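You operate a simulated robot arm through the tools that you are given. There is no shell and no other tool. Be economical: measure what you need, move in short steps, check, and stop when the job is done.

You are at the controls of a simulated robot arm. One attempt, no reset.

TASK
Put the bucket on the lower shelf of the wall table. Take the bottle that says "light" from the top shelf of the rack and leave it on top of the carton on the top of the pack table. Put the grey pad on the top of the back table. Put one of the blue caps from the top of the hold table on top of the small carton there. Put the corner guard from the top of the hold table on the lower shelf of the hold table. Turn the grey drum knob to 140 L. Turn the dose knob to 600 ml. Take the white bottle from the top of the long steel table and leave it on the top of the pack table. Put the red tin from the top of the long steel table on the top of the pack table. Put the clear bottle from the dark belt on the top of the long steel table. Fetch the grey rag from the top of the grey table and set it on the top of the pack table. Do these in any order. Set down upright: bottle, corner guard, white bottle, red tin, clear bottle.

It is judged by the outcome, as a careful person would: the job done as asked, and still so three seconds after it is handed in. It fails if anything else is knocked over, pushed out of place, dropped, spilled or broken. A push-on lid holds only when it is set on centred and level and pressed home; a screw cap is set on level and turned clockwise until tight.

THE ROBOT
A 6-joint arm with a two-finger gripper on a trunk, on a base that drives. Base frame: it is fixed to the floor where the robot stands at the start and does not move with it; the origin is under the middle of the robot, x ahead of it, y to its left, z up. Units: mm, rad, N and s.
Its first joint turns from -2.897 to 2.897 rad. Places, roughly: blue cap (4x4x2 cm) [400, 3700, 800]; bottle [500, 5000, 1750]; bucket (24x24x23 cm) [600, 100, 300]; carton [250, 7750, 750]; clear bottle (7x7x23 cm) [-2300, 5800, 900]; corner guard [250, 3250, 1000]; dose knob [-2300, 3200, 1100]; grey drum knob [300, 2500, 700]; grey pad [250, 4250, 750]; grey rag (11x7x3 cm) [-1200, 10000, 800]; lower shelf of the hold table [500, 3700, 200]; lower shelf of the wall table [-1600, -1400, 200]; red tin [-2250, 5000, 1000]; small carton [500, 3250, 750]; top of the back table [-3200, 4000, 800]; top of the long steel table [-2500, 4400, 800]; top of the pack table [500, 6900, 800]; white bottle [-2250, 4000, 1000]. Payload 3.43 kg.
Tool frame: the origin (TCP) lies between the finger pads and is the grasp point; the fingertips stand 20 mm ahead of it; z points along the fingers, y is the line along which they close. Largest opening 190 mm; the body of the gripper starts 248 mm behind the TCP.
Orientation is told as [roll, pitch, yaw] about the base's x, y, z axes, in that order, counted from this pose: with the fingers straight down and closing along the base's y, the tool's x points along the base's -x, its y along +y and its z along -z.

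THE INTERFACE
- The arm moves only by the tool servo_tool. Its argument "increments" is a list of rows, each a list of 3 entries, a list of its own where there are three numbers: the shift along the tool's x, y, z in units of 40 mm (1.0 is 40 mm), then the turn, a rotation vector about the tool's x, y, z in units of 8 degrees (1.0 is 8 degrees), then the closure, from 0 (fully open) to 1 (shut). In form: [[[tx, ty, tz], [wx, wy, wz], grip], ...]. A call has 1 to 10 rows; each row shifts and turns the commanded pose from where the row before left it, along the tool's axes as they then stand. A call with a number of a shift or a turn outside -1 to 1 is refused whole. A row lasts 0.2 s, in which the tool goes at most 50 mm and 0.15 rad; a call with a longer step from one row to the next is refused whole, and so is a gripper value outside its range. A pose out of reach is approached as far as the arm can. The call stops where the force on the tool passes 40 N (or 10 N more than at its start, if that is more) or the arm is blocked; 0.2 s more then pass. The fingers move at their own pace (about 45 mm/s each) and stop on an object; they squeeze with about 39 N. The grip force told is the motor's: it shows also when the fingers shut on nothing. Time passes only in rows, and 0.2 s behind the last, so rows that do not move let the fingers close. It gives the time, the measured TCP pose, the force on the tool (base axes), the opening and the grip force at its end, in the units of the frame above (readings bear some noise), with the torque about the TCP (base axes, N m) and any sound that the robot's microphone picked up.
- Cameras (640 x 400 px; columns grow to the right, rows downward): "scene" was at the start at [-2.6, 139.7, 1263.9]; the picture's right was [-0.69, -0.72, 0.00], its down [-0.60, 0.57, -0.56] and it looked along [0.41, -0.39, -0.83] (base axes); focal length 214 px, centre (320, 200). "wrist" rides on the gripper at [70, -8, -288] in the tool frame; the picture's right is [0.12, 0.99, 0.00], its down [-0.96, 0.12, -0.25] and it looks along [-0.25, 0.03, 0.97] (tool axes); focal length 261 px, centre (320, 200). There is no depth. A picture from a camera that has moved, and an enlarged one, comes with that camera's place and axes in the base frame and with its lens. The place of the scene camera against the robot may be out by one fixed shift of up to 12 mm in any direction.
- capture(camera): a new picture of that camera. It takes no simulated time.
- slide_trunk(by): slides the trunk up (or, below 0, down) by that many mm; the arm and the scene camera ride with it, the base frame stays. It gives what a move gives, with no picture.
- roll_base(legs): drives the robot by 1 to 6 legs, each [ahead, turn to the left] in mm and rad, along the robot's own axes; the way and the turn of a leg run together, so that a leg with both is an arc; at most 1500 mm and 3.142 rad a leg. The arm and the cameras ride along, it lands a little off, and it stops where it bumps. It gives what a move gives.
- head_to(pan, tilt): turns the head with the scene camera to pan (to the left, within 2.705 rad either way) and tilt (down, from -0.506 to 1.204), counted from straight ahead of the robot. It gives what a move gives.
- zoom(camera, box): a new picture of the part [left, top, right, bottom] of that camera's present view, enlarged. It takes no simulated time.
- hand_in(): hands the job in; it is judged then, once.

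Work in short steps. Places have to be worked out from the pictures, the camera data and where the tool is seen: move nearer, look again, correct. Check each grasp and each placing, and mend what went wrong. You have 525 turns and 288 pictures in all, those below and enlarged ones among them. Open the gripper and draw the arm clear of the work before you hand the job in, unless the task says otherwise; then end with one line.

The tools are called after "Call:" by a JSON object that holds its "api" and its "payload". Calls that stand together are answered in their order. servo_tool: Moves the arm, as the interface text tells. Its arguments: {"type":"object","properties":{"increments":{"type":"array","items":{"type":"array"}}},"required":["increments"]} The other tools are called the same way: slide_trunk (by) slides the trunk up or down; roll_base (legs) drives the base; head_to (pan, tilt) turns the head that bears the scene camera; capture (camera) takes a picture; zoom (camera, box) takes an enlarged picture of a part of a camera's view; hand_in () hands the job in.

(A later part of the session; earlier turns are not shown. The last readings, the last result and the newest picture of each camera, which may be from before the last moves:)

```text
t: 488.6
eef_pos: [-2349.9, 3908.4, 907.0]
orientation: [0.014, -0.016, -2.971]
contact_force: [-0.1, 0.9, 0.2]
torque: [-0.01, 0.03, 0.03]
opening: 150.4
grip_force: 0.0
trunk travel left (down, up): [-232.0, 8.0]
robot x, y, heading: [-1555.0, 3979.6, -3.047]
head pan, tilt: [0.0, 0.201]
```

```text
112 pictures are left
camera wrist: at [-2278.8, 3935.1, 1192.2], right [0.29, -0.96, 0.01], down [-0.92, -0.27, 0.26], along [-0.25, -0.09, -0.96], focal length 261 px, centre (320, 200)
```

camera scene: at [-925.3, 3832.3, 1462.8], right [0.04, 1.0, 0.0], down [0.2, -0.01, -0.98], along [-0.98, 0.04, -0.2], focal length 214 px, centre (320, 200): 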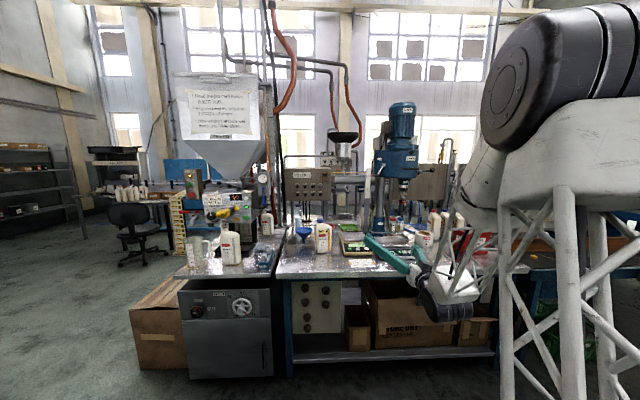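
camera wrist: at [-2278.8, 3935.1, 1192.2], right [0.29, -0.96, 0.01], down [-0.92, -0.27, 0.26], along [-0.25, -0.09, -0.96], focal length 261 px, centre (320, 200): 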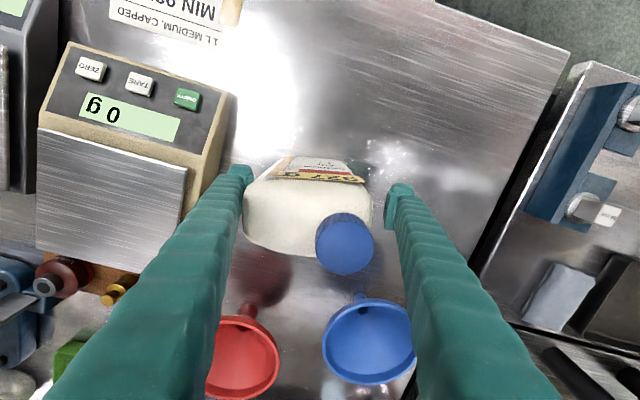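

Shift 9 mm toward the bottle centre and close.

Call:
{"api": "servo_tool", "payload": {"increments": [[[0, -0.25, 0], [0, 0, 0], 0.21], [[0, 0, 0], [0, 0, 0], 0.4], [[0, 0, 0], [0, 0, 0], 0.6], [[0, 0, 0], [0, 0, 0], 0.8], [[0, 0, 0], [0, 0, 0], 1], [[0, 0, 0], [0, 0, 0], 1]]}}

Call:
{"api": "servo_tool", "payload": {"increments": [[[0, 0, -0.5], [0, 0, 0], 1], [[0, 0, -0.8], [0, 0, 0], 1], [[0, 0, -0.9], [0, 0, 0], 1], [[0, 0, -0.9], [0, 0, 0], 1], [[0, 0, -0.9], [0, 0, 0], 1], [[0, 0, -0.9], [0, 0, 0], 1]]}}

Call:
{"api": "capture", "payload": {"camera": "wrist"}}

```text
t: 490.1
eef_pos: [-2353.0, 3920.2, 906.1]
orientation: [0.015, -0.016, -2.969]
contact_force: [-0.9, 3.9, 1.8]
torque: [0.02, 0.01, 0.01]
opening: 117.3
grip_force: 39.2
trunk travel left (down, up): [-232.0, 8.0]
robot x, y, heading: [-1553.5, 3979.7, -3.048]
head pan, tilt: [0.0, 0.201]
```

```text
t: 491.4
eef_pos: [-2352.1, 3925.1, 1106.3]
orientation: [0.016, -0.017, -2.967]
contact_force: [0.1, -1.0, -10.3]
torque: [-0.02, -0.02, 0.01]
opening: 117.4
grip_force: 39.1
trunk travel left (down, up): [-232.0, 8.0]
robot x, y, heading: [-1557.0, 3980.5, -3.05]
head pan, tilt: [0.0, 0.201]
```

```text
111 pictures are left
camera wrist: at [-2280.0, 3950.9, 1392.9], right [0.29, -0.96, 0.01], down [-0.92, -0.27, 0.26], along [-0.25, -0.09, -0.96], focal length 261 px, centre (320, 200)
```

wrist: 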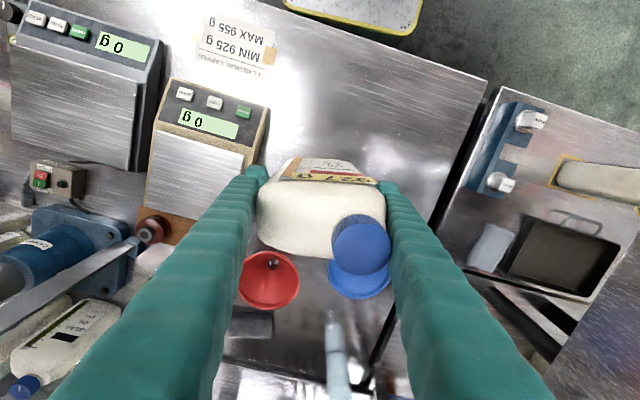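

Bottle lifted (10 N). Back off 700 mm, turn north, and drive toward the pack table.

Call:
{"api": "roll_base", "payload": {"legs": [[-700, 0], [0, -1.64], [1500, 0], [900, 0]]}}

Call:
{"api": "head_to", "payload": {"pan": -0.9, "tilt": 0.45}}

Call:
{"api": "capture", "payload": {"camera": "scene"}}

```text
t: 510.6
eef_pos: [-1059.6, 7207.0, 1108.2]
orientation: [0.016, -0.016, 1.716]
contact_force: [-0.2, -0.9, -8.5]
torque: [0.02, -0.01, 0.02]
opening: 116.7
grip_force: 38.5
trunk travel left (down, up): [-232.0, 8.0]
robot x, y, heading: [-1027.9, 6410.4, 1.631]
head pan, tilt: [0.0, 0.201]
```

```text
t: 511.8
eef_pos: [-1058.9, 7208.2, 1106.6]
orientation: [0.017, -0.015, 1.715]
contact_force: [0.0, -0.6, -8.6]
torque: [0.04, 0.01, -0.01]
opening: 117.1
grip_force: 38.6
trunk travel left (down, up): [-232.0, 8.0]
robot x, y, heading: [-1028.1, 6411.0, 1.636]
head pan, tilt: [-0.901, 0.45]
```

```text
110 pictures are left
camera scene: at [-1148.5, 6390.3, 1439.5], right [0.67, -0.74, 0.0], down [-0.32, -0.29, -0.9], along [0.67, 0.6, -0.44], focal length 214 px, centre (320, 200)
```

scene: 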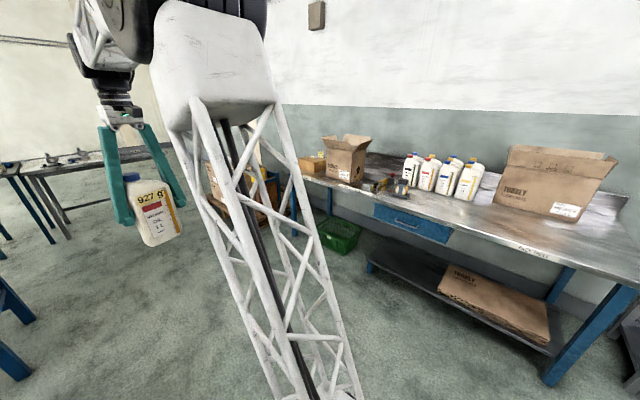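

Zoom the table area to choose free spots.

Call:
{"api": "zoom", "payload": {"camera": "scene", "box": [290, 130, 610, 290]}}

```text
2.00 times, centred on (450, 210) of scene
camera zoom: at [-1148.5, 6390.3, 1439.5], right [0.67, -0.74, 0.0], down [-0.32, -0.29, -0.9], along [0.67, 0.6, -0.44], focal length 429 px, centre (60, 180)
```

zoom: 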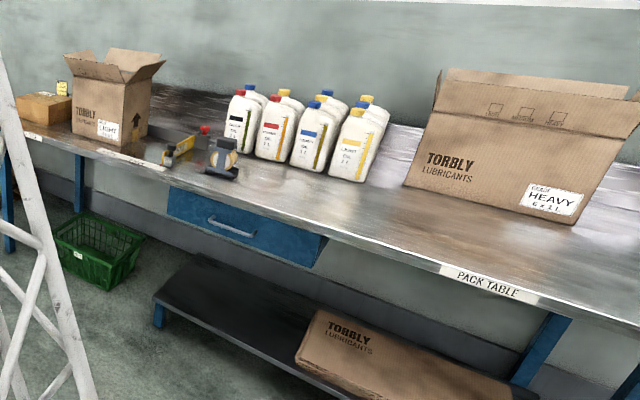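

Free spots along the front: white bottle at ≈ (250, 6305). Turn right to face the table and drive in.

Call:
{"api": "roll_base", "payload": {"legs": [[0, -1.7], [470, 0]]}}

Call:
{"api": "head_to", "payload": {"pan": 0.1, "tilt": 0.6}}

Call:
{"api": "capture", "payload": {"camera": "scene"}}

Call:
{"api": "capture", "payload": {"camera": "wrist"}}

```text
t: 519.0
eef_pos: [242.2, 6324.3, 1107.9]
orientation: [0.016, -0.014, 0.03]
contact_force: [0.0, -0.3, -9.3]
torque: [-0.01, -0.05, 0.0]
opening: 117.0
grip_force: 38.7
trunk travel left (down, up): [-232.0, 8.0]
robot x, y, heading: [-548.3, 6384.0, -0.049]
head pan, tilt: [-0.901, 0.45]
```

```text
t: 520.2
eef_pos: [241.9, 6324.0, 1107.5]
orientation: [0.016, -0.015, 0.031]
contact_force: [0.2, -0.3, -9.2]
torque: [0.03, -0.05, 0.0]
opening: 116.8
grip_force: 39.0
trunk travel left (down, up): [-232.0, 8.0]
robot x, y, heading: [-555.6, 6385.6, -0.057]
head pan, tilt: [0.099, 0.6]
```

```text
108 pictures are left
camera scene: at [-509.2, 6580.6, 1425.9], right [0.05, -1.0, 0.0], down [-0.56, -0.03, -0.82], along [0.82, 0.04, -0.57], focal length 214 px, centre (320, 200)
```

scene: 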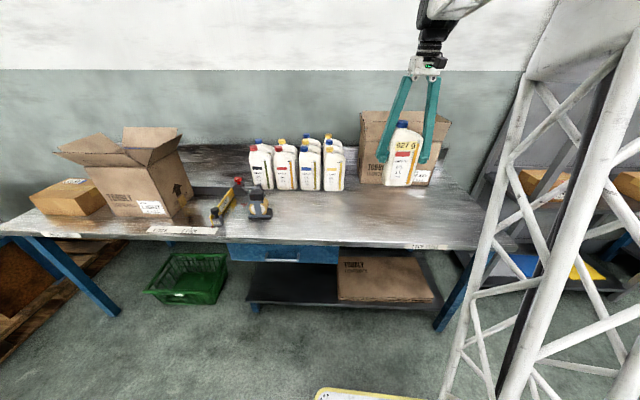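

```text
107 pictures are left
camera wrist: at [167.2, 6309.1, 1392.7], right [-0.15, 0.99, 0.01], down [0.95, 0.14, 0.26], along [0.26, 0.05, -0.96], focal length 261 px, centre (320, 200)
```

wrist: 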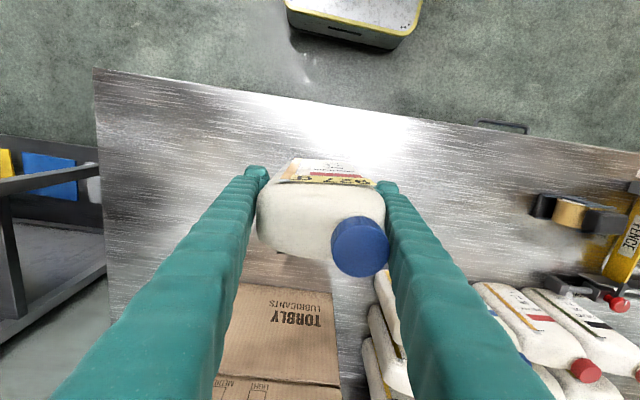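

Spot is clear. Lower 185 mm, then creep to contact.

Call:
{"api": "servo_tool", "payload": {"increments": [[[0, 0, 0.9], [0, 0, 0], 1], [[0, 0, 0.9], [0, 0, 0], 1], [[0, 0, 0.9], [0, 0, 0], 1], [[0, 0, 0.9], [0, 0, 0], 1], [[0, 0, 0.7], [0, 0, 0], 1], [[0, 0, 0.3], [0, 0, 0], 1], [[0, 0, 0.1], [0, 0, 0], 1], [[0, 0, 0.1], [0, 0, 0], 1]]}}

Call:
{"api": "servo_tool", "payload": {"increments": [[[0, 0, 0.08], [0, 0, 0], 1], [[0, 0, 0.08], [0, 0, 0], 1], [[0, 0, 0], [0, 0, 0], 1]]}}

```text
t: 522.0
eef_pos: [243.3, 6325.7, 914.8]
orientation: [0.016, -0.015, 0.028]
contact_force: [0.2, -0.4, -9.3]
torque: [0.02, 0.0, -0.01]
opening: 116.8
grip_force: 38.7
trunk travel left (down, up): [-232.0, 8.0]
robot x, y, heading: [-552.1, 6384.9, -0.055]
head pan, tilt: [0.099, 0.6]
```

```text
t: 522.8
eef_pos: [245.6, 6326.7, 907.5]
orientation: [0.016, -0.017, 0.03]
contact_force: [0.2, -0.3, -9.4]
torque: [0.04, 0.03, -0.01]
opening: 116.7
grip_force: 39.2
trunk travel left (down, up): [-232.0, 8.0]
robot x, y, heading: [-549.7, 6385.4, -0.048]
head pan, tilt: [0.099, 0.6]
```

Call:
{"api": "servo_tool", "payload": {"increments": [[[0, 0, 0.05], [0, 0, 0], 1], [[0, 0, 0.04], [0, 0, 0], 1], [[0, 0, 0], [0, 0, 0], 1]]}}

```text
t: 523.6
eef_pos: [245.1, 6327.7, 907.9]
orientation: [0.015, -0.02, 0.029]
contact_force: [-3.9, 6.6, 28.1]
torque: [-0.49, 0.51, -0.08]
opening: 117.1
grip_force: 39.1
trunk travel left (down, up): [-232.0, 8.0]
robot x, y, heading: [-556.6, 6387.4, -0.048]
head pan, tilt: [0.099, 0.6]
```

On the table. Release and rise.

Call:
{"api": "servo_tool", "payload": {"increments": [[[0, 0, -0.03], [0, 0, 0], 0.3], [[0, 0, 0], [0, 0, 0], 0.2], [[0, 0, 0], [0, 0, 0], 0.15], [[0, 0, 0], [0, 0, 0], 0.1], [[0, 0, -0.6], [0, 0, 0], 0.1], [[0, 0, -0.9], [0, 0, 0], 0.1], [[0, 0, -0.9], [0, 0, 0], 0.1], [[0, 0, -0.9], [0, 0, 0], 0], [[0, 0, -0.9], [0, 0, 0], 0], [[0, 0, -0.9], [0, 0, 0], 0]]}}

Call:
{"api": "capture", "payload": {"camera": "scene"}}

```text
t: 525.8
eef_pos: [238.1, 6323.5, 1112.8]
orientation: [0.016, -0.015, 0.027]
contact_force: [-0.6, -0.2, 0.1]
torque: [0.02, 0.07, 0.01]
opening: 190.1
grip_force: 0.0
trunk travel left (down, up): [-232.0, 8.0]
robot x, y, heading: [-552.9, 6384.7, -0.053]
head pan, tilt: [0.099, 0.6]
```

```text
106 pictures are left
camera scene: at [-509.3, 6580.7, 1425.9], right [0.05, -1.0, 0.0], down [-0.56, -0.03, -0.82], along [0.82, 0.04, -0.57], focal length 214 px, centre (320, 200)
```

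scene: 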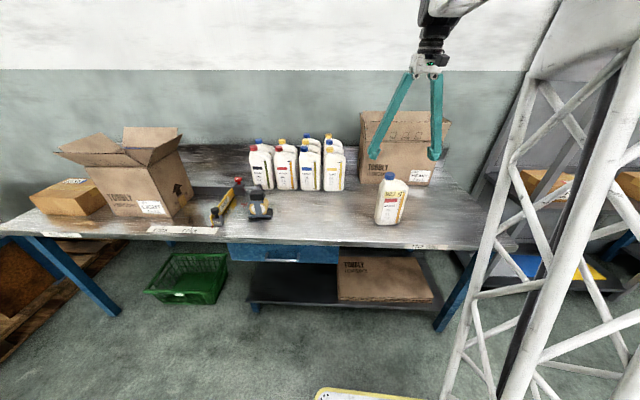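

White bottle stands on the pack table. Now the red tin: drive to ≈ (−1240, 4960) and face west.

Call:
{"api": "roll_base", "payload": {"legs": [[-350, 0], [0, -1.75], [1480, 0], [0, -1.34], [200, 0]]}}

Call:
{"api": "capture", "payload": {"camera": "wrist"}}

```text
t: 544.1
eef_pos: [-2249.9, 5082.1, 1112.6]
orientation: [0.015, -0.015, -3.122]
contact_force: [-0.5, -0.4, -0.3]
torque: [-0.03, 0.05, -0.02]
opening: 189.9
grip_force: 0.1
trunk travel left (down, up): [-232.0, 8.0]
robot x, y, heading: [-1458.1, 5013.2, 3.078]
head pan, tilt: [0.099, 0.6]
```

```text
105 pictures are left
camera wrist: at [-2174.9, 5096.9, 1398.0], right [0.14, -0.99, 0.01], down [-0.96, -0.13, 0.26], along [-0.26, -0.05, -0.96], focal length 261 px, centre (320, 200)
```

wrist: 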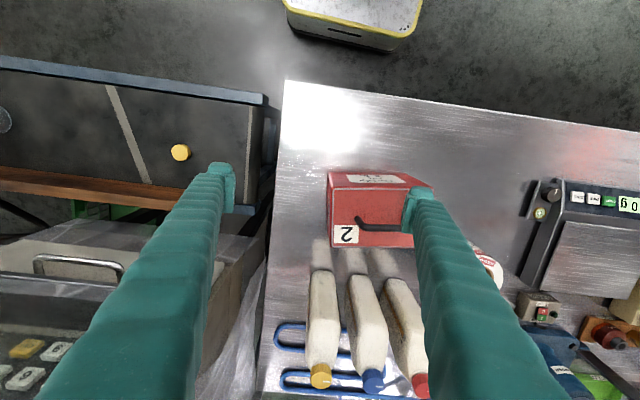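

Tin: centre ≈ (−2315, 4964), depth ~117 mm, front edge direction ≈8° off. Rotate the tool to close front–back, then move over it.

Call:
{"api": "servo_tool", "payload": {"increments": [[[0, 0, 0], [0, 0, -1], 0], [[0, 0, 0], [0, 0, -1], 0], [[0, 0, 0], [0, 0, -1], 0], [[0, 0, 0], [0, 0, -1], 0], [[0, 0, 0], [0, 0, -1], 0], [[0, 0, 0], [0, 0, -1], 0], [[0, 0, 0], [0, 0, -1], 0], [[0, 0, 0], [0, 0, -1], 0], [[0, 0, 0], [0, 0, -1], 0], [[0, 0, 0], [0, 0, -1], 0]]}}

Call:
{"api": "servo_tool", "payload": {"increments": [[[0, 0, 0], [0, 0, -1], 0], [[0, 0, 0], [0, 0, -1], 0], [[-0.7, -0.5, 0], [0, 0, 0], 0], [[-0.7, -0.5, 0], [0, 0, 0], 0], [[-0.7, -0.5, 0], [0, 0, 0], 0], [[-0.6, -0.5, 0], [0, 0, 0], 0], [[0, 0, 0], [0, 0, 0], 0]]}}

Call:
{"api": "capture", "payload": {"camera": "wrist"}}

```text
t: 546.3
eef_pos: [-2248.6, 5079.9, 1112.5]
orientation: [-0.013, -0.017, -1.724]
contact_force: [-0.1, 1.0, 0.5]
torque: [0.04, 0.02, 0.03]
opening: 190.0
grip_force: 0.0
trunk travel left (down, up): [-232.0, 8.0]
robot x, y, heading: [-1463.4, 5011.9, 3.074]
head pan, tilt: [0.099, 0.6]
```

```text
t: 547.9
eef_pos: [-2314.6, 4962.7, 1114.3]
orientation: [-0.018, -0.014, -1.447]
contact_force: [-0.6, 0.2, -0.6]
torque: [-0.01, -0.05, -0.03]
opening: 190.0
grip_force: 0.1
trunk travel left (down, up): [-232.0, 8.0]
robot x, y, heading: [-1461.1, 5010.2, 3.078]
head pan, tilt: [0.099, 0.6]
```

```text
104 pictures are left
camera wrist: at [-2327.5, 5036.1, 1401.2], right [0.97, 0.24, -0.02], down [0.24, -0.94, 0.26], along [0.04, -0.25, -0.97], focal length 261 px, centre (320, 200)
```

wrist: 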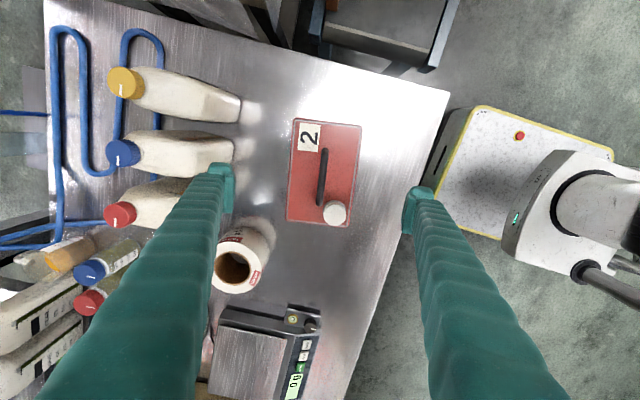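

Aligned over the tin. Descend to z≈885.

Call:
{"api": "servo_tool", "payload": {"increments": [[[0.1, 0.05, 0.9], [0, 0, 0], 0.05], [[0, 0, 0.9], [0, 0, 0], 0.1], [[0, 0, 0.9], [0, 0, 0], 0.1], [[0, 0, 0.9], [0, 0, 0], 0.1], [[0, 0, 0.9], [0, 0, 0], 0.1], [[0, 0, 0.9], [0, 0, 0], 0.1], [[0, 0, 0.3], [0, 0, 0], 0.1]]}}

Call:
{"api": "capture", "payload": {"camera": "wrist"}}

```text
t: 549.5
eef_pos: [-2318.1, 4965.0, 887.8]
orientation: [-0.018, -0.014, -1.447]
contact_force: [0.3, -0.5, -0.2]
torque: [-0.02, 0.03, 0.0]
opening: 171.1
grip_force: 0.1
trunk travel left (down, up): [-232.0, 8.0]
robot x, y, heading: [-1455.1, 5009.7, 3.081]
head pan, tilt: [0.099, 0.6]
```

```text
103 pictures are left
camera wrist: at [-2330.3, 5039.3, 1173.7], right [0.97, 0.24, -0.02], down [0.24, -0.94, 0.26], along [0.04, -0.25, -0.97], focal length 261 px, centre (320, 200)
```

wrist: 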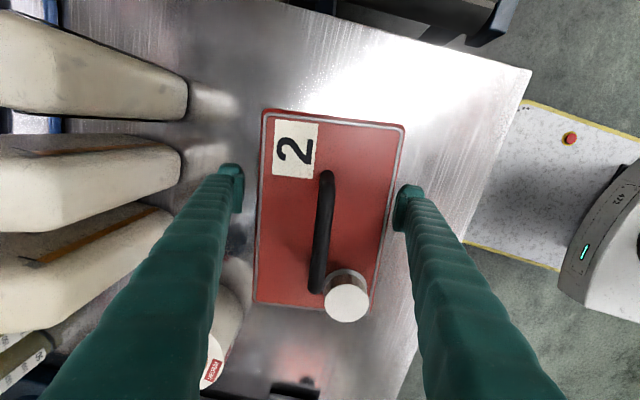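

Well placed. Close and lift a little.

Call:
{"api": "servo_tool", "payload": {"increments": [[[0, 0, 0], [0, 0, 0], 0.25], [[0, 0, 0], [0, 0, 0], 0.4], [[0, 0, 0], [0, 0, 0], 0.6], [[0, 0, 0], [0, 0, 0], 0.8], [[0, 0, 0], [0, 0, 0], 1], [[0, 0, 0], [0, 0, 0], 1], [[0, 0, 0], [0, 0, 0], 1]]}}

Call:
{"api": "servo_tool", "payload": {"increments": [[[0, 0, -0.3], [0, 0, 0], 1], [[0, 0, -0.4], [0, 0, 0], 1], [[0, 0, 0], [0, 0, 0], 1]]}}

```text
t: 551.1
eef_pos: [-2317.9, 4966.5, 888.6]
orientation: [-0.018, -0.016, -1.447]
contact_force: [11.1, 0.4, 1.2]
torque: [0.35, -0.29, 0.01]
opening: 126.0
grip_force: 38.2
trunk travel left (down, up): [-232.0, 8.0]
robot x, y, heading: [-1458.0, 5011.3, 3.079]
head pan, tilt: [0.099, 0.6]
```

```text
t: 551.9
eef_pos: [-2318.2, 4966.8, 914.8]
orientation: [-0.017, -0.014, -1.446]
contact_force: [-0.1, -0.5, -28.1]
torque: [0.2, 0.03, 0.0]
opening: 125.8
grip_force: 39.0
trunk travel left (down, up): [-232.0, 8.0]
robot x, y, heading: [-1457.8, 5014.1, 3.075]
head pan, tilt: [0.099, 0.6]
```

The tin is up (28 N). Raise slowly to z≈1080 and check for slip.

Call:
{"api": "servo_tool", "payload": {"increments": [[[0, 0, -0.6], [0, 0, 0], 1], [[0, 0, -0.7], [0, 0, 0], 1], [[0, 0, -0.7], [0, 0, 0], 1], [[0, 0, -0.7], [0, 0, 0], 1], [[0, 0, -0.7], [0, 0, 0], 1], [[0, 0, -0.6], [0, 0, 0], 1]]}}

Call:
{"api": "capture", "payload": {"camera": "wrist"}}

```text
t: 553.3
eef_pos: [-2315.9, 4968.7, 1075.4]
orientation: [-0.017, -0.015, -1.446]
contact_force: [-0.2, 0.0, -29.4]
torque: [0.15, 0.02, 0.01]
opening: 125.8
grip_force: 38.9
trunk travel left (down, up): [-232.0, 8.0]
robot x, y, heading: [-1457.0, 5014.1, 3.079]
head pan, tilt: [0.099, 0.6]
```

```text
102 pictures are left
camera wrist: at [-2329.5, 5042.3, 1361.0], right [0.97, 0.24, -0.02], down [0.24, -0.94, 0.26], along [0.05, -0.25, -0.97], focal length 261 px, centre (320, 200)
```

wrist: 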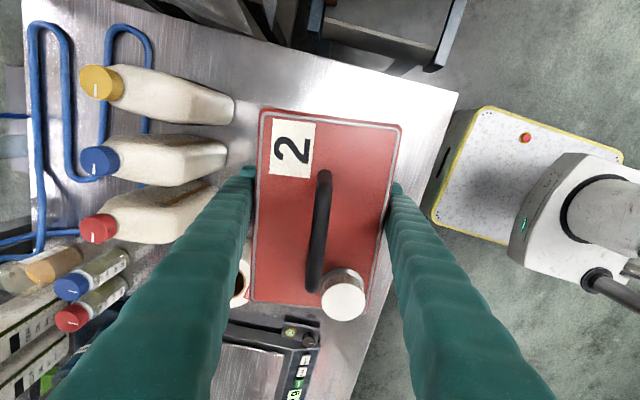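

No slip. Drive: back 550, turn north, 1480 ahead, turn east, then 280 ahead.

Call:
{"api": "roll_base", "payload": {"legs": [[-550, 0], [0, -1.5], [1480, 0], [0, -1.575]]}}

Call:
{"api": "head_to", "payload": {"pan": 0.1, "tilt": 0.6}}

Call:
{"api": "capture", "payload": {"camera": "scene"}}

```text
t: 571.3
eef_pos: [-82.3, 6586.2, 1074.5]
orientation: [-0.015, -0.013, 1.795]
contact_force: [0.3, 0.3, -28.7]
torque: [-0.13, -0.05, 0.0]
opening: 126.1
grip_force: 39.2
trunk travel left (down, up): [-232.0, 8.0]
robot x, y, heading: [-931.2, 6454.5, 0.043]
head pan, tilt: [0.099, 0.6]
```

```text
t: 571.9
eef_pos: [-83.3, 6587.0, 1073.8]
orientation: [-0.016, -0.013, 1.797]
contact_force: [-0.2, 0.7, -28.4]
torque: [-0.12, -0.05, 0.0]
opening: 125.8
grip_force: 39.1
trunk travel left (down, up): [-232.0, 8.0]
robot x, y, heading: [-930.3, 6452.9, 0.043]
head pan, tilt: [0.099, 0.6]
```

```text
101 pictures are left
camera scene: at [-905.4, 6654.0, 1425.8], right [0.14, -0.99, 0.0], down [-0.56, -0.08, -0.82], along [0.82, 0.11, -0.57], focal length 214 px, centre (320, 200)
```

scene: 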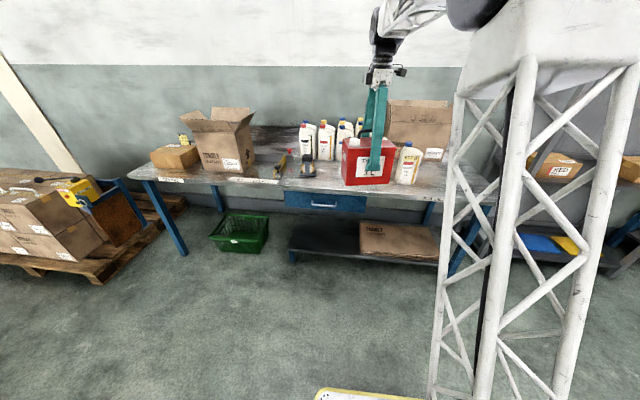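

Drive forward 330 mm over the table.

Call:
{"api": "roll_base", "payload": {"legs": [[330, 0]]}}

Call:
{"api": "capture", "payload": {"camera": "wrist"}}

```text
t: 574.1
eef_pos: [252.0, 6592.6, 1074.1]
orientation: [-0.016, -0.015, 1.789]
contact_force: [-0.3, 0.1, -29.1]
torque: [-0.15, -0.03, -0.02]
opening: 126.0
grip_force: 38.9
trunk travel left (down, up): [-232.0, 8.0]
robot x, y, heading: [-597.4, 6470.7, 0.033]
head pan, tilt: [0.099, 0.6]
```

```text
100 pictures are left
camera wrist: at [272.2, 6521.6, 1360.5], right [-0.94, -0.33, -0.02], down [-0.32, 0.91, 0.26], along [-0.07, 0.25, -0.97], focal length 261 px, centre (320, 200)
```

wrist: 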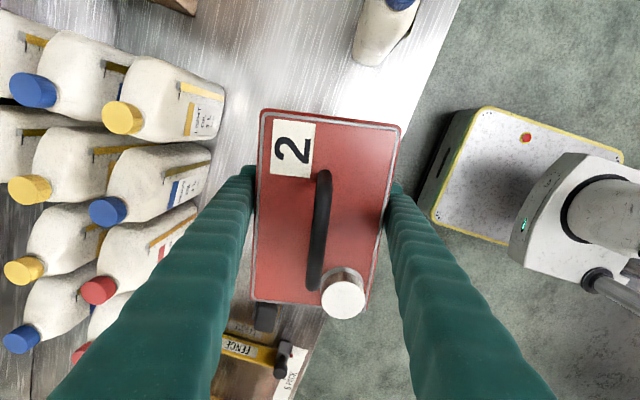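

Shift 40 mm deeper and lower 172 mm, then creep.

Call:
{"api": "servo_tool", "payload": {"increments": [[[0.1, -0.49, 0], [0, 0, 0], 1], [[0.1, -0.49, 0.3], [0, 0, 0], 1], [[0, 0, 0.8], [0, 0, 0], 1], [[0, 0, 0.8], [0, 0, 0], 1], [[0, 0, 0.8], [0, 0, 0], 1], [[0, 0, 0.8], [0, 0, 0], 1], [[0, 0, 0.5], [0, 0, 0], 1], [[0, 0, 0.3], [0, 0, 0], 1]]}}

Call:
{"api": "servo_tool", "payload": {"increments": [[[0, 0, 0.1], [0, 0, 0], 1], [[0, 0, 0.1], [0, 0, 0], 1], [[0, 0, 0], [0, 0, 0], 1]]}}

```text
t: 575.9
eef_pos: [292.5, 6597.1, 903.9]
orientation: [-0.017, -0.014, 1.79]
contact_force: [0.2, 0.4, -28.3]
torque: [-0.14, -0.06, 0.01]
opening: 126.1
grip_force: 39.1
trunk travel left (down, up): [-232.0, 8.0]
robot x, y, heading: [-595.0, 6467.1, 0.029]
head pan, tilt: [0.099, 0.6]
```

```text
t: 576.7
eef_pos: [293.4, 6596.9, 895.0]
orientation: [-0.017, -0.014, 1.789]
contact_force: [0.6, -0.1, -28.6]
torque: [-0.14, -0.03, 0.0]
opening: 125.9
grip_force: 38.3
trunk travel left (down, up): [-232.0, 8.0]
robot x, y, heading: [-599.5, 6468.6, 0.034]
head pan, tilt: [0.099, 0.6]
```

Call:
{"api": "servo_tool", "payload": {"increments": [[[0, 0, 0.07], [0, 0, 0], 1], [[0, 0, 0.07], [0, 0, 0], 1], [[0, 0, 0.04], [0, 0, 0], 1], [[0, 0, 0], [0, 0, 0], 1]]}}

```text
t: 577.7
eef_pos: [294.5, 6597.7, 891.9]
orientation: [-0.02, -0.014, 1.789]
contact_force: [11.9, -2.0, 20.8]
torque: [-0.37, 0.59, -0.17]
opening: 126.0
grip_force: 38.8
trunk travel left (down, up): [-232.0, 8.0]
robot x, y, heading: [-595.0, 6465.9, 0.028]
head pan, tilt: [0.099, 0.6]
```

Contact made. Release, rise, and verify.

Call:
{"api": "servo_tool", "payload": {"increments": [[[0, 0, 0], [0, 0, 0], 0.3], [[0, 0, 0], [0, 0, 0], 0.2], [[0, 0, 0], [0, 0, 0], 0.15], [[0, 0, 0], [0, 0, 0], 0.1], [[0, 0, -0.6], [0, 0, 0], 0.1], [[0, 0, -0.9], [0, 0, 0], 0.1], [[0, 0, -0.9], [0, 0, 0], 0.1], [[0, 0, -0.9], [0, 0, 0], 0], [[0, 0, -0.9], [0, 0, 0], 0], [[0, 0, -0.9], [0, 0, 0], 0]]}}

Call:
{"api": "head_to", "payload": {"pan": 0.5, "tilt": 0.5}}

Call:
{"api": "capture", "payload": {"camera": "scene"}}

```text
t: 579.9
eef_pos: [287.8, 6592.1, 1090.8]
orientation: [-0.017, -0.013, 1.788]
contact_force: [0.5, -0.8, -0.1]
torque: [0.01, 0.08, 0.0]
opening: 189.6
grip_force: 0.1
trunk travel left (down, up): [-232.0, 8.0]
robot x, y, heading: [-596.7, 6467.3, 0.035]
head pan, tilt: [0.099, 0.6]
```

```text
t: 580.8
eef_pos: [288.3, 6592.5, 1090.3]
orientation: [-0.016, -0.013, 1.789]
contact_force: [0.3, -0.1, 0.2]
torque: [0.01, -0.01, -0.03]
opening: 190.2
grip_force: 0.1
trunk travel left (down, up): [-232.0, 8.0]
robot x, y, heading: [-594.2, 6469.0, 0.031]
head pan, tilt: [0.499, 0.499]
```

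```text
99 pictures are left
camera scene: at [-579.5, 6700.3, 1435.0], right [0.51, -0.86, 0.0], down [-0.41, -0.24, -0.88], along [0.76, 0.44, -0.48], focal length 214 px, centre (320, 200)
```

scene: 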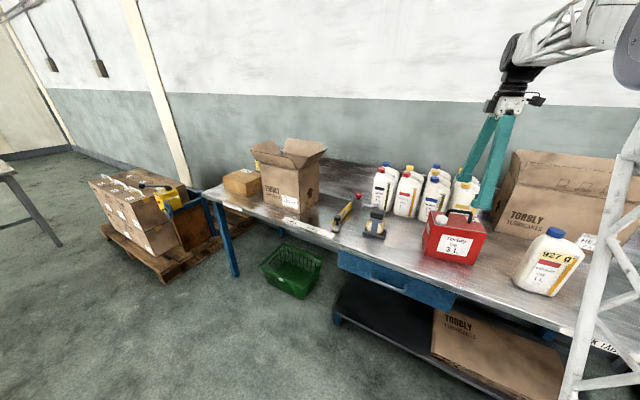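

Red tin placed upright. Next the grey rag: drive north along the corridor to y≈8850 and look.

Call:
{"api": "roll_base", "payload": {"legs": [[-350, 0], [0, 1.6], [1500, 0], [800, 0]]}}

Call:
{"api": "head_to", "payload": {"pan": 0.2, "tilt": 0.4}}

Call:
{"api": "capture", "payload": {"camera": "scene"}}

```text
t: 598.0
eef_pos: [-1167.8, 9635.1, 1091.4]
orientation: [-0.015, -0.014, -2.909]
contact_force: [-0.6, -0.5, 0.8]
torque: [0.0, -0.01, -0.02]
opening: 189.8
grip_force: 0.0
trunk travel left (down, up): [-232.0, 8.0]
robot x, y, heading: [-1031.2, 8751.6, 1.619]
head pan, tilt: [0.499, 0.499]
```

```text
t: 598.8
eef_pos: [-1167.8, 9634.8, 1090.6]
orientation: [-0.016, -0.013, -2.908]
contact_force: [-1.0, -0.8, 0.0]
torque: [0.02, 0.03, -0.02]
opening: 189.8
grip_force: 0.1
trunk travel left (down, up): [-232.0, 8.0]
robot x, y, heading: [-1030.4, 8750.8, 1.617]
head pan, tilt: [0.201, 0.4]
```

```text
98 pictures are left
camera scene: at [-1241.8, 8760.6, 1444.1], right [0.97, 0.25, 0.0], down [0.1, -0.38, -0.92], along [-0.23, 0.89, -0.39], focal length 214 px, centre (320, 200)
```

scene: 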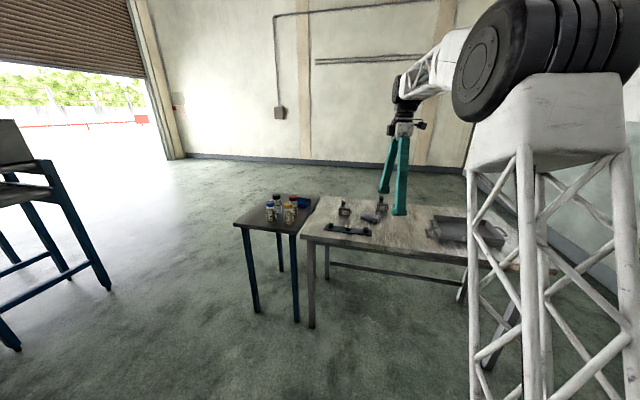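

Call:
{"api": "zoom", "payload": {"camera": "scene", "box": [225, 170, 465, 290]}}

Call:
{"api": "capture", "payload": {"camera": "wrist"}}

```text
2.67 times, centred on (345, 230) of scene
camera zoom: at [-1241.8, 8760.6, 1444.1], right [0.97, 0.25, 0.0], down [0.1, -0.38, -0.92], along [-0.23, 0.89, -0.39], focal length 572 px, centre (253, 120)
```

zoom: 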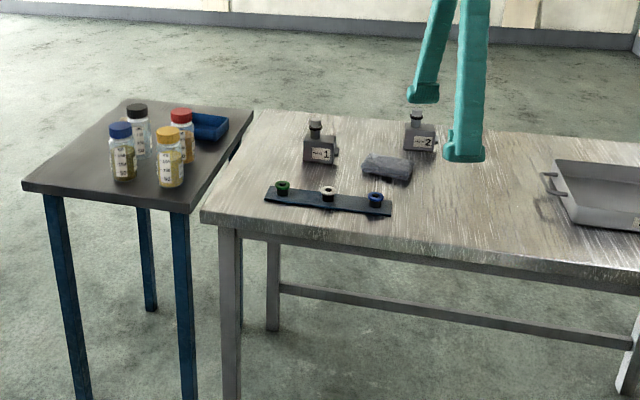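

```text
96 pictures are left
camera wrist: at [-1096.3, 9655.5, 1377.1], right [0.35, -0.94, -0.02], down [-0.9, -0.34, 0.26], along [-0.25, -0.07, -0.97], focal length 261 px, centre (320, 200)
```

wrist: 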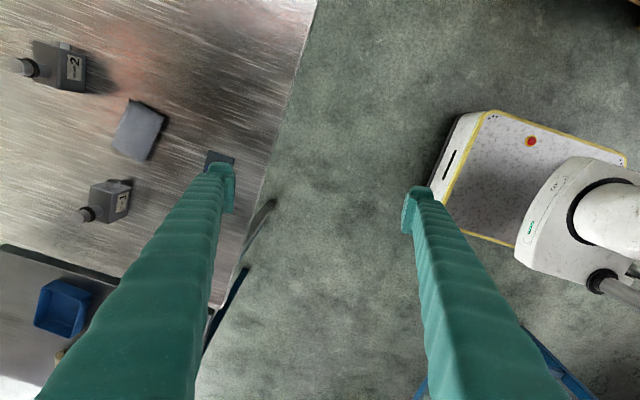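

Rag at ≈ (−1233, 10023), long axis along x. Drive 450 mm closer.

Call:
{"api": "roll_base", "payload": {"legs": [[450, 0]]}}

Call:
{"api": "servo_tool", "payload": {"increments": [[[0, 0, 0], [0, 0, 0.8], 0.3], [[0, 0, 0], [0, 0, 0.87], 0.3], [[0, 0, 0.8], [0, 0, 0], 0.3], [[0, 0, 0.8], [0, 0, 0], 0.3], [[0, 0, 0], [0, 0, 0], 0.3]]}}

Call:
{"api": "capture", "payload": {"camera": "wrist"}}

```text
t: 601.5
eef_pos: [-1188.5, 10082.0, 1091.6]
orientation: [-0.016, -0.013, -2.909]
contact_force: [-0.5, 0.1, 0.8]
torque: [0.02, 0.03, 0.02]
opening: 190.0
grip_force: 0.0
trunk travel left (down, up): [-232.0, 8.0]
robot x, y, heading: [-1050.4, 9201.2, 1.619]
head pan, tilt: [0.201, 0.4]
```

```text
t: 602.7
eef_pos: [-1193.2, 10083.4, 1027.6]
orientation: [-0.013, -0.017, -3.141]
contact_force: [-0.1, 0.3, -0.9]
torque: [-0.03, 0.0, -0.01]
opening: 132.9
grip_force: 0.0
trunk travel left (down, up): [-232.0, 8.0]
robot x, y, heading: [-1052.5, 9197.1, 1.622]
head pan, tilt: [0.201, 0.4]
```

```text
95 pictures are left
camera wrist: at [-1116.7, 10089.1, 1313.6], right [0.12, -0.99, -0.01], down [-0.96, -0.12, 0.26], along [-0.26, -0.02, -0.96], focal length 261 px, centre (320, 200)
```

wrist: 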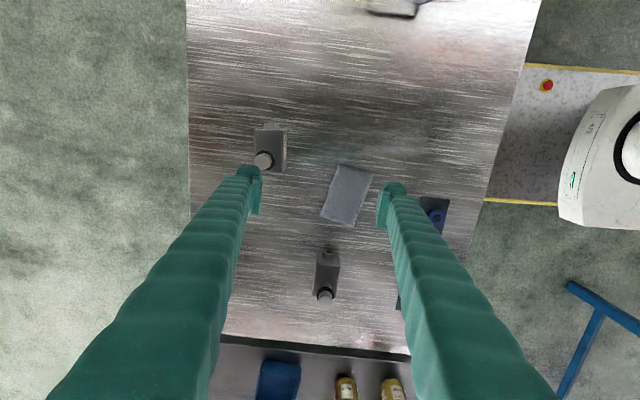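

Rag centre (−1234, 10028). Align yaw, move over, descend.

Call:
{"api": "servo_tool", "payload": {"increments": [[[-0.5, 0.69, 0], [0, 0, 0], 0.45], [[-0.52, 0.69, 0], [0, 0, 0], 0.45], [[0, 0, 0], [0, 0, 0.98], 0.45], [[0, 0, 0], [0, 0, 0.98], 0.45], [[0, 0, 0.9], [0, 0, 0], 0.45], [[0, 0, 0.9], [0, 0, 0], 0.45], [[0, 0, 0.9], [0, 0, 0], 0.45], [[0, 0, 0.9], [0, 0, 0], 0.45]]}}

Call:
{"api": "capture", "payload": {"camera": "wrist"}}

```text
t: 604.5
eef_pos: [-1233.0, 10030.5, 882.4]
orientation: [-0.007, -0.019, 2.866]
contact_force: [0.0, -0.1, -0.6]
torque: [0.06, 0.02, -0.01]
opening: 104.7
grip_force: 0.1
trunk travel left (down, up): [-232.0, 8.0]
robot x, y, heading: [-1052.7, 9198.0, 1.626]
head pan, tilt: [0.201, 0.4]
```

```text
94 pictures are left
camera wrist: at [-1157.2, 10015.8, 1167.3], right [-0.15, -0.99, -0.01], down [-0.95, 0.14, 0.27], along [-0.26, 0.05, -0.96], focal length 261 px, centre (320, 200)
```

wrist: 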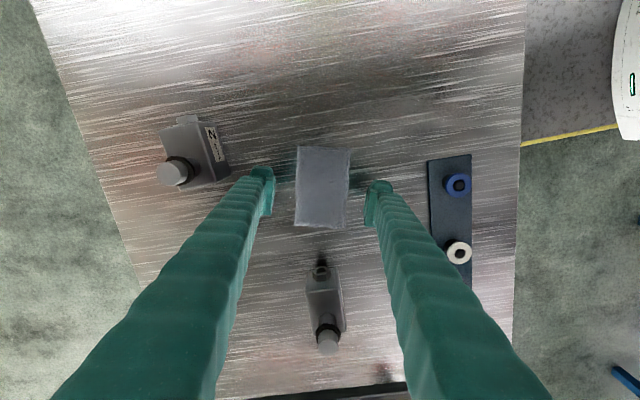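

Aligned. Lower 58 mm and close on the rag.

Call:
{"api": "servo_tool", "payload": {"increments": [[[0, 0, 0.8], [0, 0, 0], 0.45], [[0, 0, 0.62], [0, 0, 0], 0.45], [[0, 0, 0], [0, 0, 0], 0.6], [[0, 0, 0], [0, 0, 0], 0.8], [[0, 0, 0], [0, 0, 0], 1], [[0, 0, 0], [0, 0, 0], 1], [[0, 0, 0], [0, 0, 0], 1]]}}

Call:
{"api": "servo_tool", "payload": {"increments": [[[0, 0, -0.6], [0, 0, 0], 1], [[0, 0, -0.9], [0, 0, 0], 1], [[0, 0, -0.9], [0, 0, 0], 1], [[0, 0, -0.9], [0, 0, 0], 1], [[0, 0, -0.9], [0, 0, 0], 1], [[0, 0, -0.9], [0, 0, 0], 1]]}}

Call:
{"api": "capture", "payload": {"camera": "wrist"}}

```text
t: 606.1
eef_pos: [-1233.5, 10030.5, 824.9]
orientation: [-0.008, -0.019, 2.87]
contact_force: [0.2, 0.8, -0.5]
torque: [-0.03, -0.01, -0.04]
opening: 66.7
grip_force: 38.9
trunk travel left (down, up): [-232.0, 8.0]
robot x, y, heading: [-1047.9, 9200.0, 1.622]
head pan, tilt: [0.201, 0.4]
```

```text
t: 607.5
eef_pos: [-1229.8, 10030.2, 1031.4]
orientation: [-0.006, -0.019, 2.869]
contact_force: [0.7, 0.1, -0.2]
torque: [-0.09, -0.05, 0.02]
opening: 66.4
grip_force: 39.3
trunk travel left (down, up): [-232.0, 8.0]
robot x, y, heading: [-1050.9, 9199.7, 1.621]
head pan, tilt: [0.201, 0.4]
```

```text
93 pictures are left
camera wrist: at [-1155.2, 10015.6, 1317.0], right [-0.15, -0.99, -0.01], down [-0.95, 0.15, 0.27], along [-0.26, 0.05, -0.96], focal length 261 px, centre (320, 200)
```

wrist: 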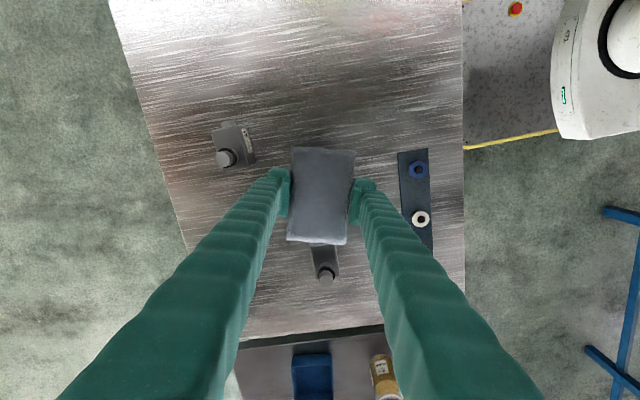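

Rag held. Reverse straight south 2950 mm, then turn right to face the pack table's south end.

Call:
{"api": "roll_base", "payload": {"legs": [[-1475, 0], [-1475, 0], [0, -1.85]]}}

Call:
{"api": "head_to", "payload": {"pan": 0.0, "tilt": 0.6}}

Call:
{"api": "capture", "payload": {"camera": "scene"}}

```text
t: 626.6
eef_pos: [-24.0, 6148.8, 1031.7]
orientation: [-0.008, -0.019, 0.991]
contact_force: [0.1, 0.6, -0.9]
torque: [0.02, 0.0, -0.01]
opening: 66.2
grip_force: 38.5
trunk travel left (down, up): [-232.0, 8.0]
robot x, y, heading: [-872.2, 6231.2, -0.258]
head pan, tilt: [0.201, 0.4]
```

```text
t: 627.3
eef_pos: [-23.3, 6150.8, 1031.3]
orientation: [-0.009, -0.018, 0.989]
contact_force: [0.5, -0.1, -0.1]
torque: [0.0, 0.01, -0.01]
opening: 66.2
grip_force: 39.6
trunk travel left (down, up): [-232.0, 8.0]
robot x, y, heading: [-869.1, 6228.6, -0.262]
head pan, tilt: [0.0, 0.6]
```

```text
92 pictures are left
camera scene: at [-786.1, 6405.3, 1425.9], right [-0.26, -0.97, 0.0], down [-0.55, 0.14, -0.83], along [0.8, -0.21, -0.56], focal length 214 px, centre (320, 200)
```

scene: 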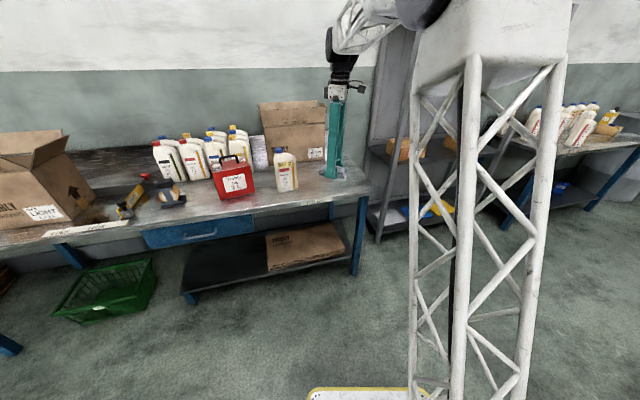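

Drive ahead 270 mm and check beneath.

Call:
{"api": "roll_base", "payload": {"legs": [[280, 0]]}}

Call:
{"api": "capture", "payload": {"camera": "wrist"}}

```text
t: 629.3
eef_pos: [251.5, 6072.9, 1031.8]
orientation: [-0.009, -0.019, 0.988]
contact_force: [0.3, -0.2, 0.0]
torque: [0.02, -0.02, 0.01]
opening: 66.4
grip_force: 38.8
trunk travel left (down, up): [-232.0, 8.0]
robot x, y, heading: [-594.9, 6155.7, -0.259]
head pan, tilt: [0.0, 0.6]
```

```text
91 pictures are left
camera wrist: at [214.4, 6007.0, 1316.9], right [-0.89, 0.45, -0.01], down [0.43, 0.86, 0.27], along [0.13, 0.23, -0.96], focal length 261 px, centre (320, 200)
```

wrist: 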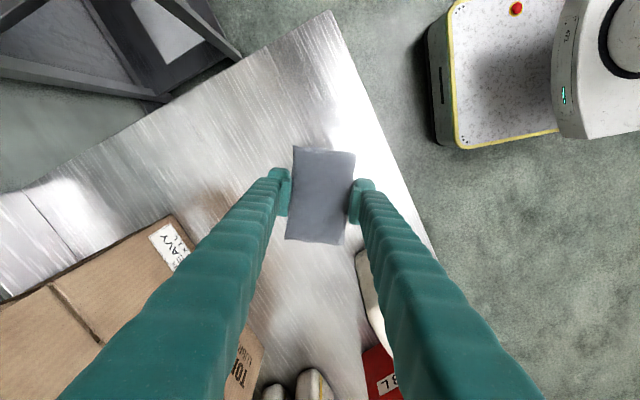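

Clear below. Lower 192 mm then creep and release.

Call:
{"api": "servo_tool", "payload": {"increments": [[[0, 0, 0.9], [0, 0, 0], 1], [[0, 0, 0.9], [0, 0, 0], 1], [[0, 0, 0.9], [0, 0, 0], 1], [[0, 0, 0.9], [0, 0, 0], 1], [[0, 0, 0.8], [0, 0, 0], 1], [[0, 0, 0.4], [0, 0, 0], 1], [[0, 0, 0.15], [0, 0, 0], 1], [[0, 0, 0.1], [0, 0, 0], 1]]}}

Call:
{"api": "servo_tool", "payload": {"increments": [[[0, 0, 0.03], [0, 0, 0], 1], [[0, 0, 0], [0, 0, 0], 0.7], [[0, 0, 0], [0, 0, 0], 0.5], [[0, 0, 0], [0, 0, 0], 0.4], [[0, 0, -0.6], [0, 0, 0], 0.4], [[0, 0, -0.9], [0, 0, 0], 0.4], [[0, 0, -0.9], [0, 0, 0], 0.4], [[0, 0, -0.9], [0, 0, 0], 0.2], [[0, 0, -0.9], [0, 0, 0], 0], [[0, 0, -0.9], [0, 0, 0], 0]]}}

Call:
{"api": "capture", "payload": {"camera": "wrist"}}

```text
t: 631.1
eef_pos: [255.2, 6077.3, 828.9]
orientation: [-0.009, -0.016, 0.989]
contact_force: [0.3, 0.6, -0.8]
torque: [0.01, -0.03, 0.02]
opening: 66.1
grip_force: 39.1
trunk travel left (down, up): [-232.0, 8.0]
robot x, y, heading: [-596.6, 6155.8, -0.267]
head pan, tilt: [0.0, 0.6]
```

```text
t: 633.3
eef_pos: [252.8, 6074.1, 1032.5]
orientation: [-0.006, -0.02, 0.988]
contact_force: [-0.1, -0.8, 0.2]
torque: [0.02, 0.03, 0.01]
opening: 183.8
grip_force: 0.2
trunk travel left (down, up): [-232.0, 8.0]
robot x, y, heading: [-594.4, 6157.2, -0.262]
head pan, tilt: [0.0, 0.6]
```

```text
90 pictures are left
camera wrist: at [215.0, 6008.1, 1318.1], right [-0.89, 0.45, -0.01], down [0.43, 0.86, 0.27], along [0.13, 0.23, -0.96], focal length 261 px, centre (320, 200)
```

wrist: 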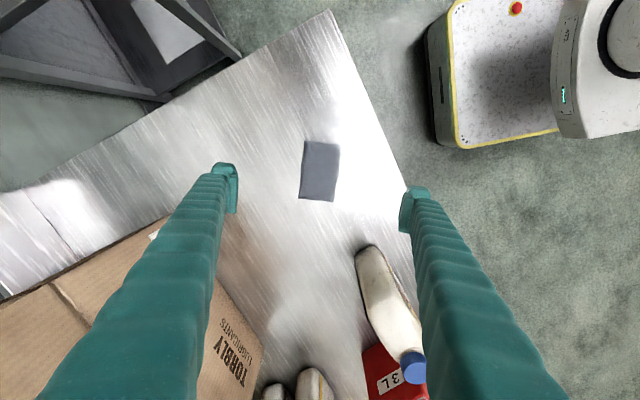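

Rag placed. Now the "light" bottle on the rack's top shelf. Back off and drive to face the rack from (−950, 5050).

Call:
{"api": "roll_base", "payload": {"legs": [[-400, 0], [0, -1.3], [1000, 0], [0, 1.56]]}}

Call:
{"api": "head_to", "payload": {"pan": 0.0, "tilt": -0.1}}

Call:
{"api": "capture", "payload": {"camera": "scene"}}

```text
t: 648.0
eef_pos: [-121.8, 5392.3, 1032.3]
orientation: [-0.009, -0.018, 1.262]
contact_force: [-0.1, 0.4, 0.3]
torque: [0.01, 0.0, -0.03]
opening: 189.9
grip_force: 0.1
trunk travel left (down, up): [-232.0, 8.0]
robot x, y, heading: [-957.9, 5236.7, 0.02]
head pan, tilt: [0.0, 0.6]
```

```text
t: 649.1
eef_pos: [-122.6, 5391.4, 1033.2]
orientation: [-0.008, -0.02, 1.265]
contact_force: [0.7, 0.4, 0.7]
torque: [-0.02, 0.0, 0.01]
opening: 190.0
grip_force: 0.1
trunk travel left (down, up): [-232.0, 8.0]
robot x, y, heading: [-956.9, 5237.6, 0.014]
head pan, tilt: [0.0, -0.099]
```

```text
89 pictures are left
camera scene: at [-929.6, 5428.6, 1489.9], right [0.01, -1.0, 0.0], down [0.1, 0.0, -1.0], along [0.99, 0.01, 0.1], focal length 214 px, centre (320, 200)
```

scene: 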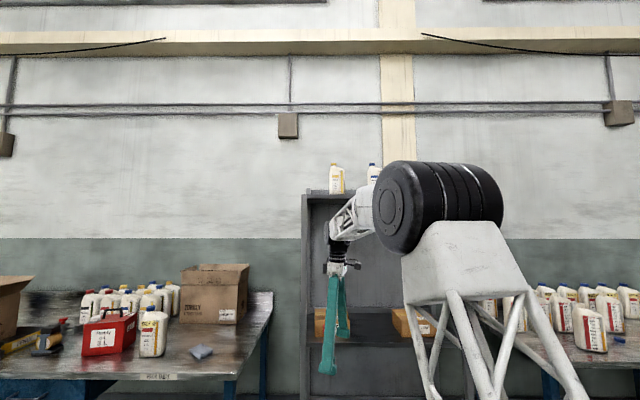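

Call:
{"api": "zoom", "payload": {"camera": "scene", "box": [300, 140, 400, 220]}}

```text
5.00 times, centred on (350, 180) of scene
camera zoom: at [-929.6, 5428.6, 1489.9], right [0.01, -1.0, 0.0], down [0.1, 0.0, -1.0], along [0.99, 0.01, 0.1], focal length 1072 px, centre (170, 300)
```

zoom: 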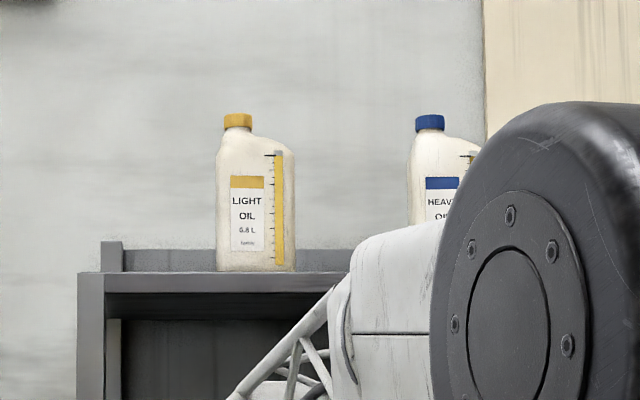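

"LIGHT" bottle is the yellow-capped one at ≈ (486, 5330), shelf z≈1670. Turn tool yaw to face the rack while raising.

Call:
{"api": "servo_tool", "payload": {"increments": [[[0, 0, -0.3], [0, 0, 0.98], 0], [[0, 0, -0.3], [0, 0, 0.98], 0], [[0, 0, -0.3], [0, 0, 0.98], 0], [[0, 0, -0.3], [0, 0, 0.98], 0], [[0, 0, -0.3], [0, 0, 0.98], 0], [[0, 0, -0.3], [0, 0, 0.98], 0], [[0, 0, -0.3], [0, 0, 0.98], 0], [[0, 0, -0.3], [0, 0, 0.9], 0]]}}

Call:
{"api": "servo_tool", "payload": {"increments": [[[-0.2, 0, -0.9], [0, -0.7, 0], 0], [[-0.3, 0, -0.8], [0, -0.7, 0], 0], [[-0.5, 0, -0.7], [0, -0.7, 0], 0], [[-0.6, 0, -0.6], [0, -0.7, 0], 0], [[-0.7, 0, -0.5], [0, -0.7, 0], 0]]}}

```text
t: 650.9
eef_pos: [-124.0, 5390.2, 1129.6]
orientation: [0.015, -0.015, 0.178]
contact_force: [0.4, 0.0, 0.4]
torque: [-0.02, 0.02, 0.0]
opening: 190.1
grip_force: 0.0
trunk travel left (down, up): [-232.0, 8.0]
robot x, y, heading: [-962.0, 5235.0, 0.015]
head pan, tilt: [0.0, -0.099]
```

```text
t: 652.1
eef_pos: [-60.9, 5400.0, 1290.3]
orientation: [0.015, -0.507, 0.174]
contact_force: [-0.3, 0.0, 1.1]
torque: [-0.01, 0.1, 0.0]
opening: 189.8
grip_force: 0.1
trunk travel left (down, up): [-232.0, 8.0]
robot x, y, heading: [-959.9, 5238.5, 0.009]
head pan, tilt: [0.0, -0.099]
```

Continue raising and tilting in-plane.

Call:
{"api": "servo_tool", "payload": {"increments": [[[-0.5, 0, -0.8], [0, -0.8, 0], 0], [[-0.6, 0, -0.73], [0, -0.8, 0], 0], [[-0.68, 0, -0.66], [0, -0.8, 0], 0], [[-0.75, 0, -0.58], [0, -0.8, 0], 0], [[-0.82, 0, -0.48], [0, -0.8, 0], 0], [[-0.87, 0, -0.38], [0, -0.8, 0], 0]]}}

Call:
{"api": "servo_tool", "payload": {"increments": [[[-0.9, 0, -0.3], [0, -0.8, 0], 0], [[-0.93, 0, -0.2], [0, -0.8, 0], 0], [[-0.95, 0, -0.05], [0, -0.8, 0], 0], [[-0.95, 0, 0], [0, -0.4, 0], 0], [[-0.95, 0, 0], [0, 0, 0], 0], [[-0.95, 0, 0], [0, 0, 0], 0]]}}

```text
t: 653.5
eef_pos: [-47.7, 5399.8, 1517.1]
orientation: [0.033, -1.175, 0.148]
contact_force: [0.2, -0.3, -1.0]
torque: [-0.01, 0.0, 0.01]
opening: 189.8
grip_force: 0.2
trunk travel left (down, up): [-232.0, 8.0]
robot x, y, heading: [-959.0, 5235.4, 0.016]
head pan, tilt: [0.0, -0.099]
```

```text
t: 654.9
eef_pos: [-26.4, 5402.4, 1744.9]
orientation: [1.291, -1.557, -1.112]
contact_force: [0.5, 0.2, -0.8]
torque: [0.04, -0.01, -0.02]
opening: 189.9
grip_force: 0.0
trunk travel left (down, up): [-232.0, 8.0]
robot x, y, heading: [-959.6, 5239.5, 0.017]
head pan, tilt: [0.0, -0.099]
```

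The tool is level at z 1745, facing the rack. Reposition base so the tool points straight +x toward the bottle.

Call:
{"api": "roll_base", "payload": {"legs": [[0, 0.98], [195, 0], [0, -1.165]]}}

Call:
{"api": "capture", "payload": {"camera": "wrist"}}

Call:
{"api": "capture", "payload": {"camera": "scene"}}

```text
t: 662.1
eef_pos: [91.4, 5351.4, 1744.2]
orientation: [1.254, -1.557, -1.294]
contact_force: [-0.3, -0.9, -0.3]
torque: [0.03, 0.02, 0.01]
opening: 190.0
grip_force: 0.1
trunk travel left (down, up): [-232.0, 8.0]
robot x, y, heading: [-852.9, 5398.3, -0.209]
head pan, tilt: [0.0, -0.099]
```

```text
87 pictures are left
camera wrist: at [-195.4, 5356.3, 1674.4], right [0.04, 0.99, -0.11], down [-0.24, 0.11, 0.96], along [0.97, -0.01, 0.24], focal length 261 px, centre (320, 200)
```

wrist: 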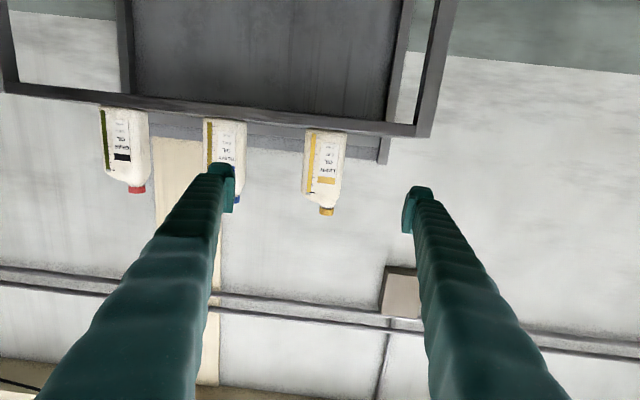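

```text
86 pictures are left
camera scene: at [-779.4, 5576.8, 1489.9], right [-0.21, -0.98, 0.0], down [0.1, -0.02, -1.0], along [0.97, -0.21, 0.1], focal length 214 px, centre (320, 200)
```

scene: 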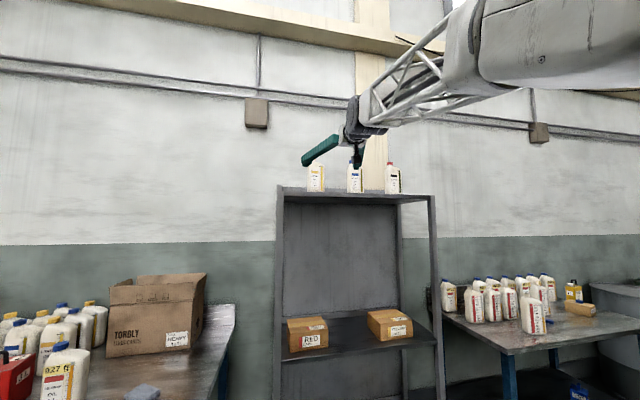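

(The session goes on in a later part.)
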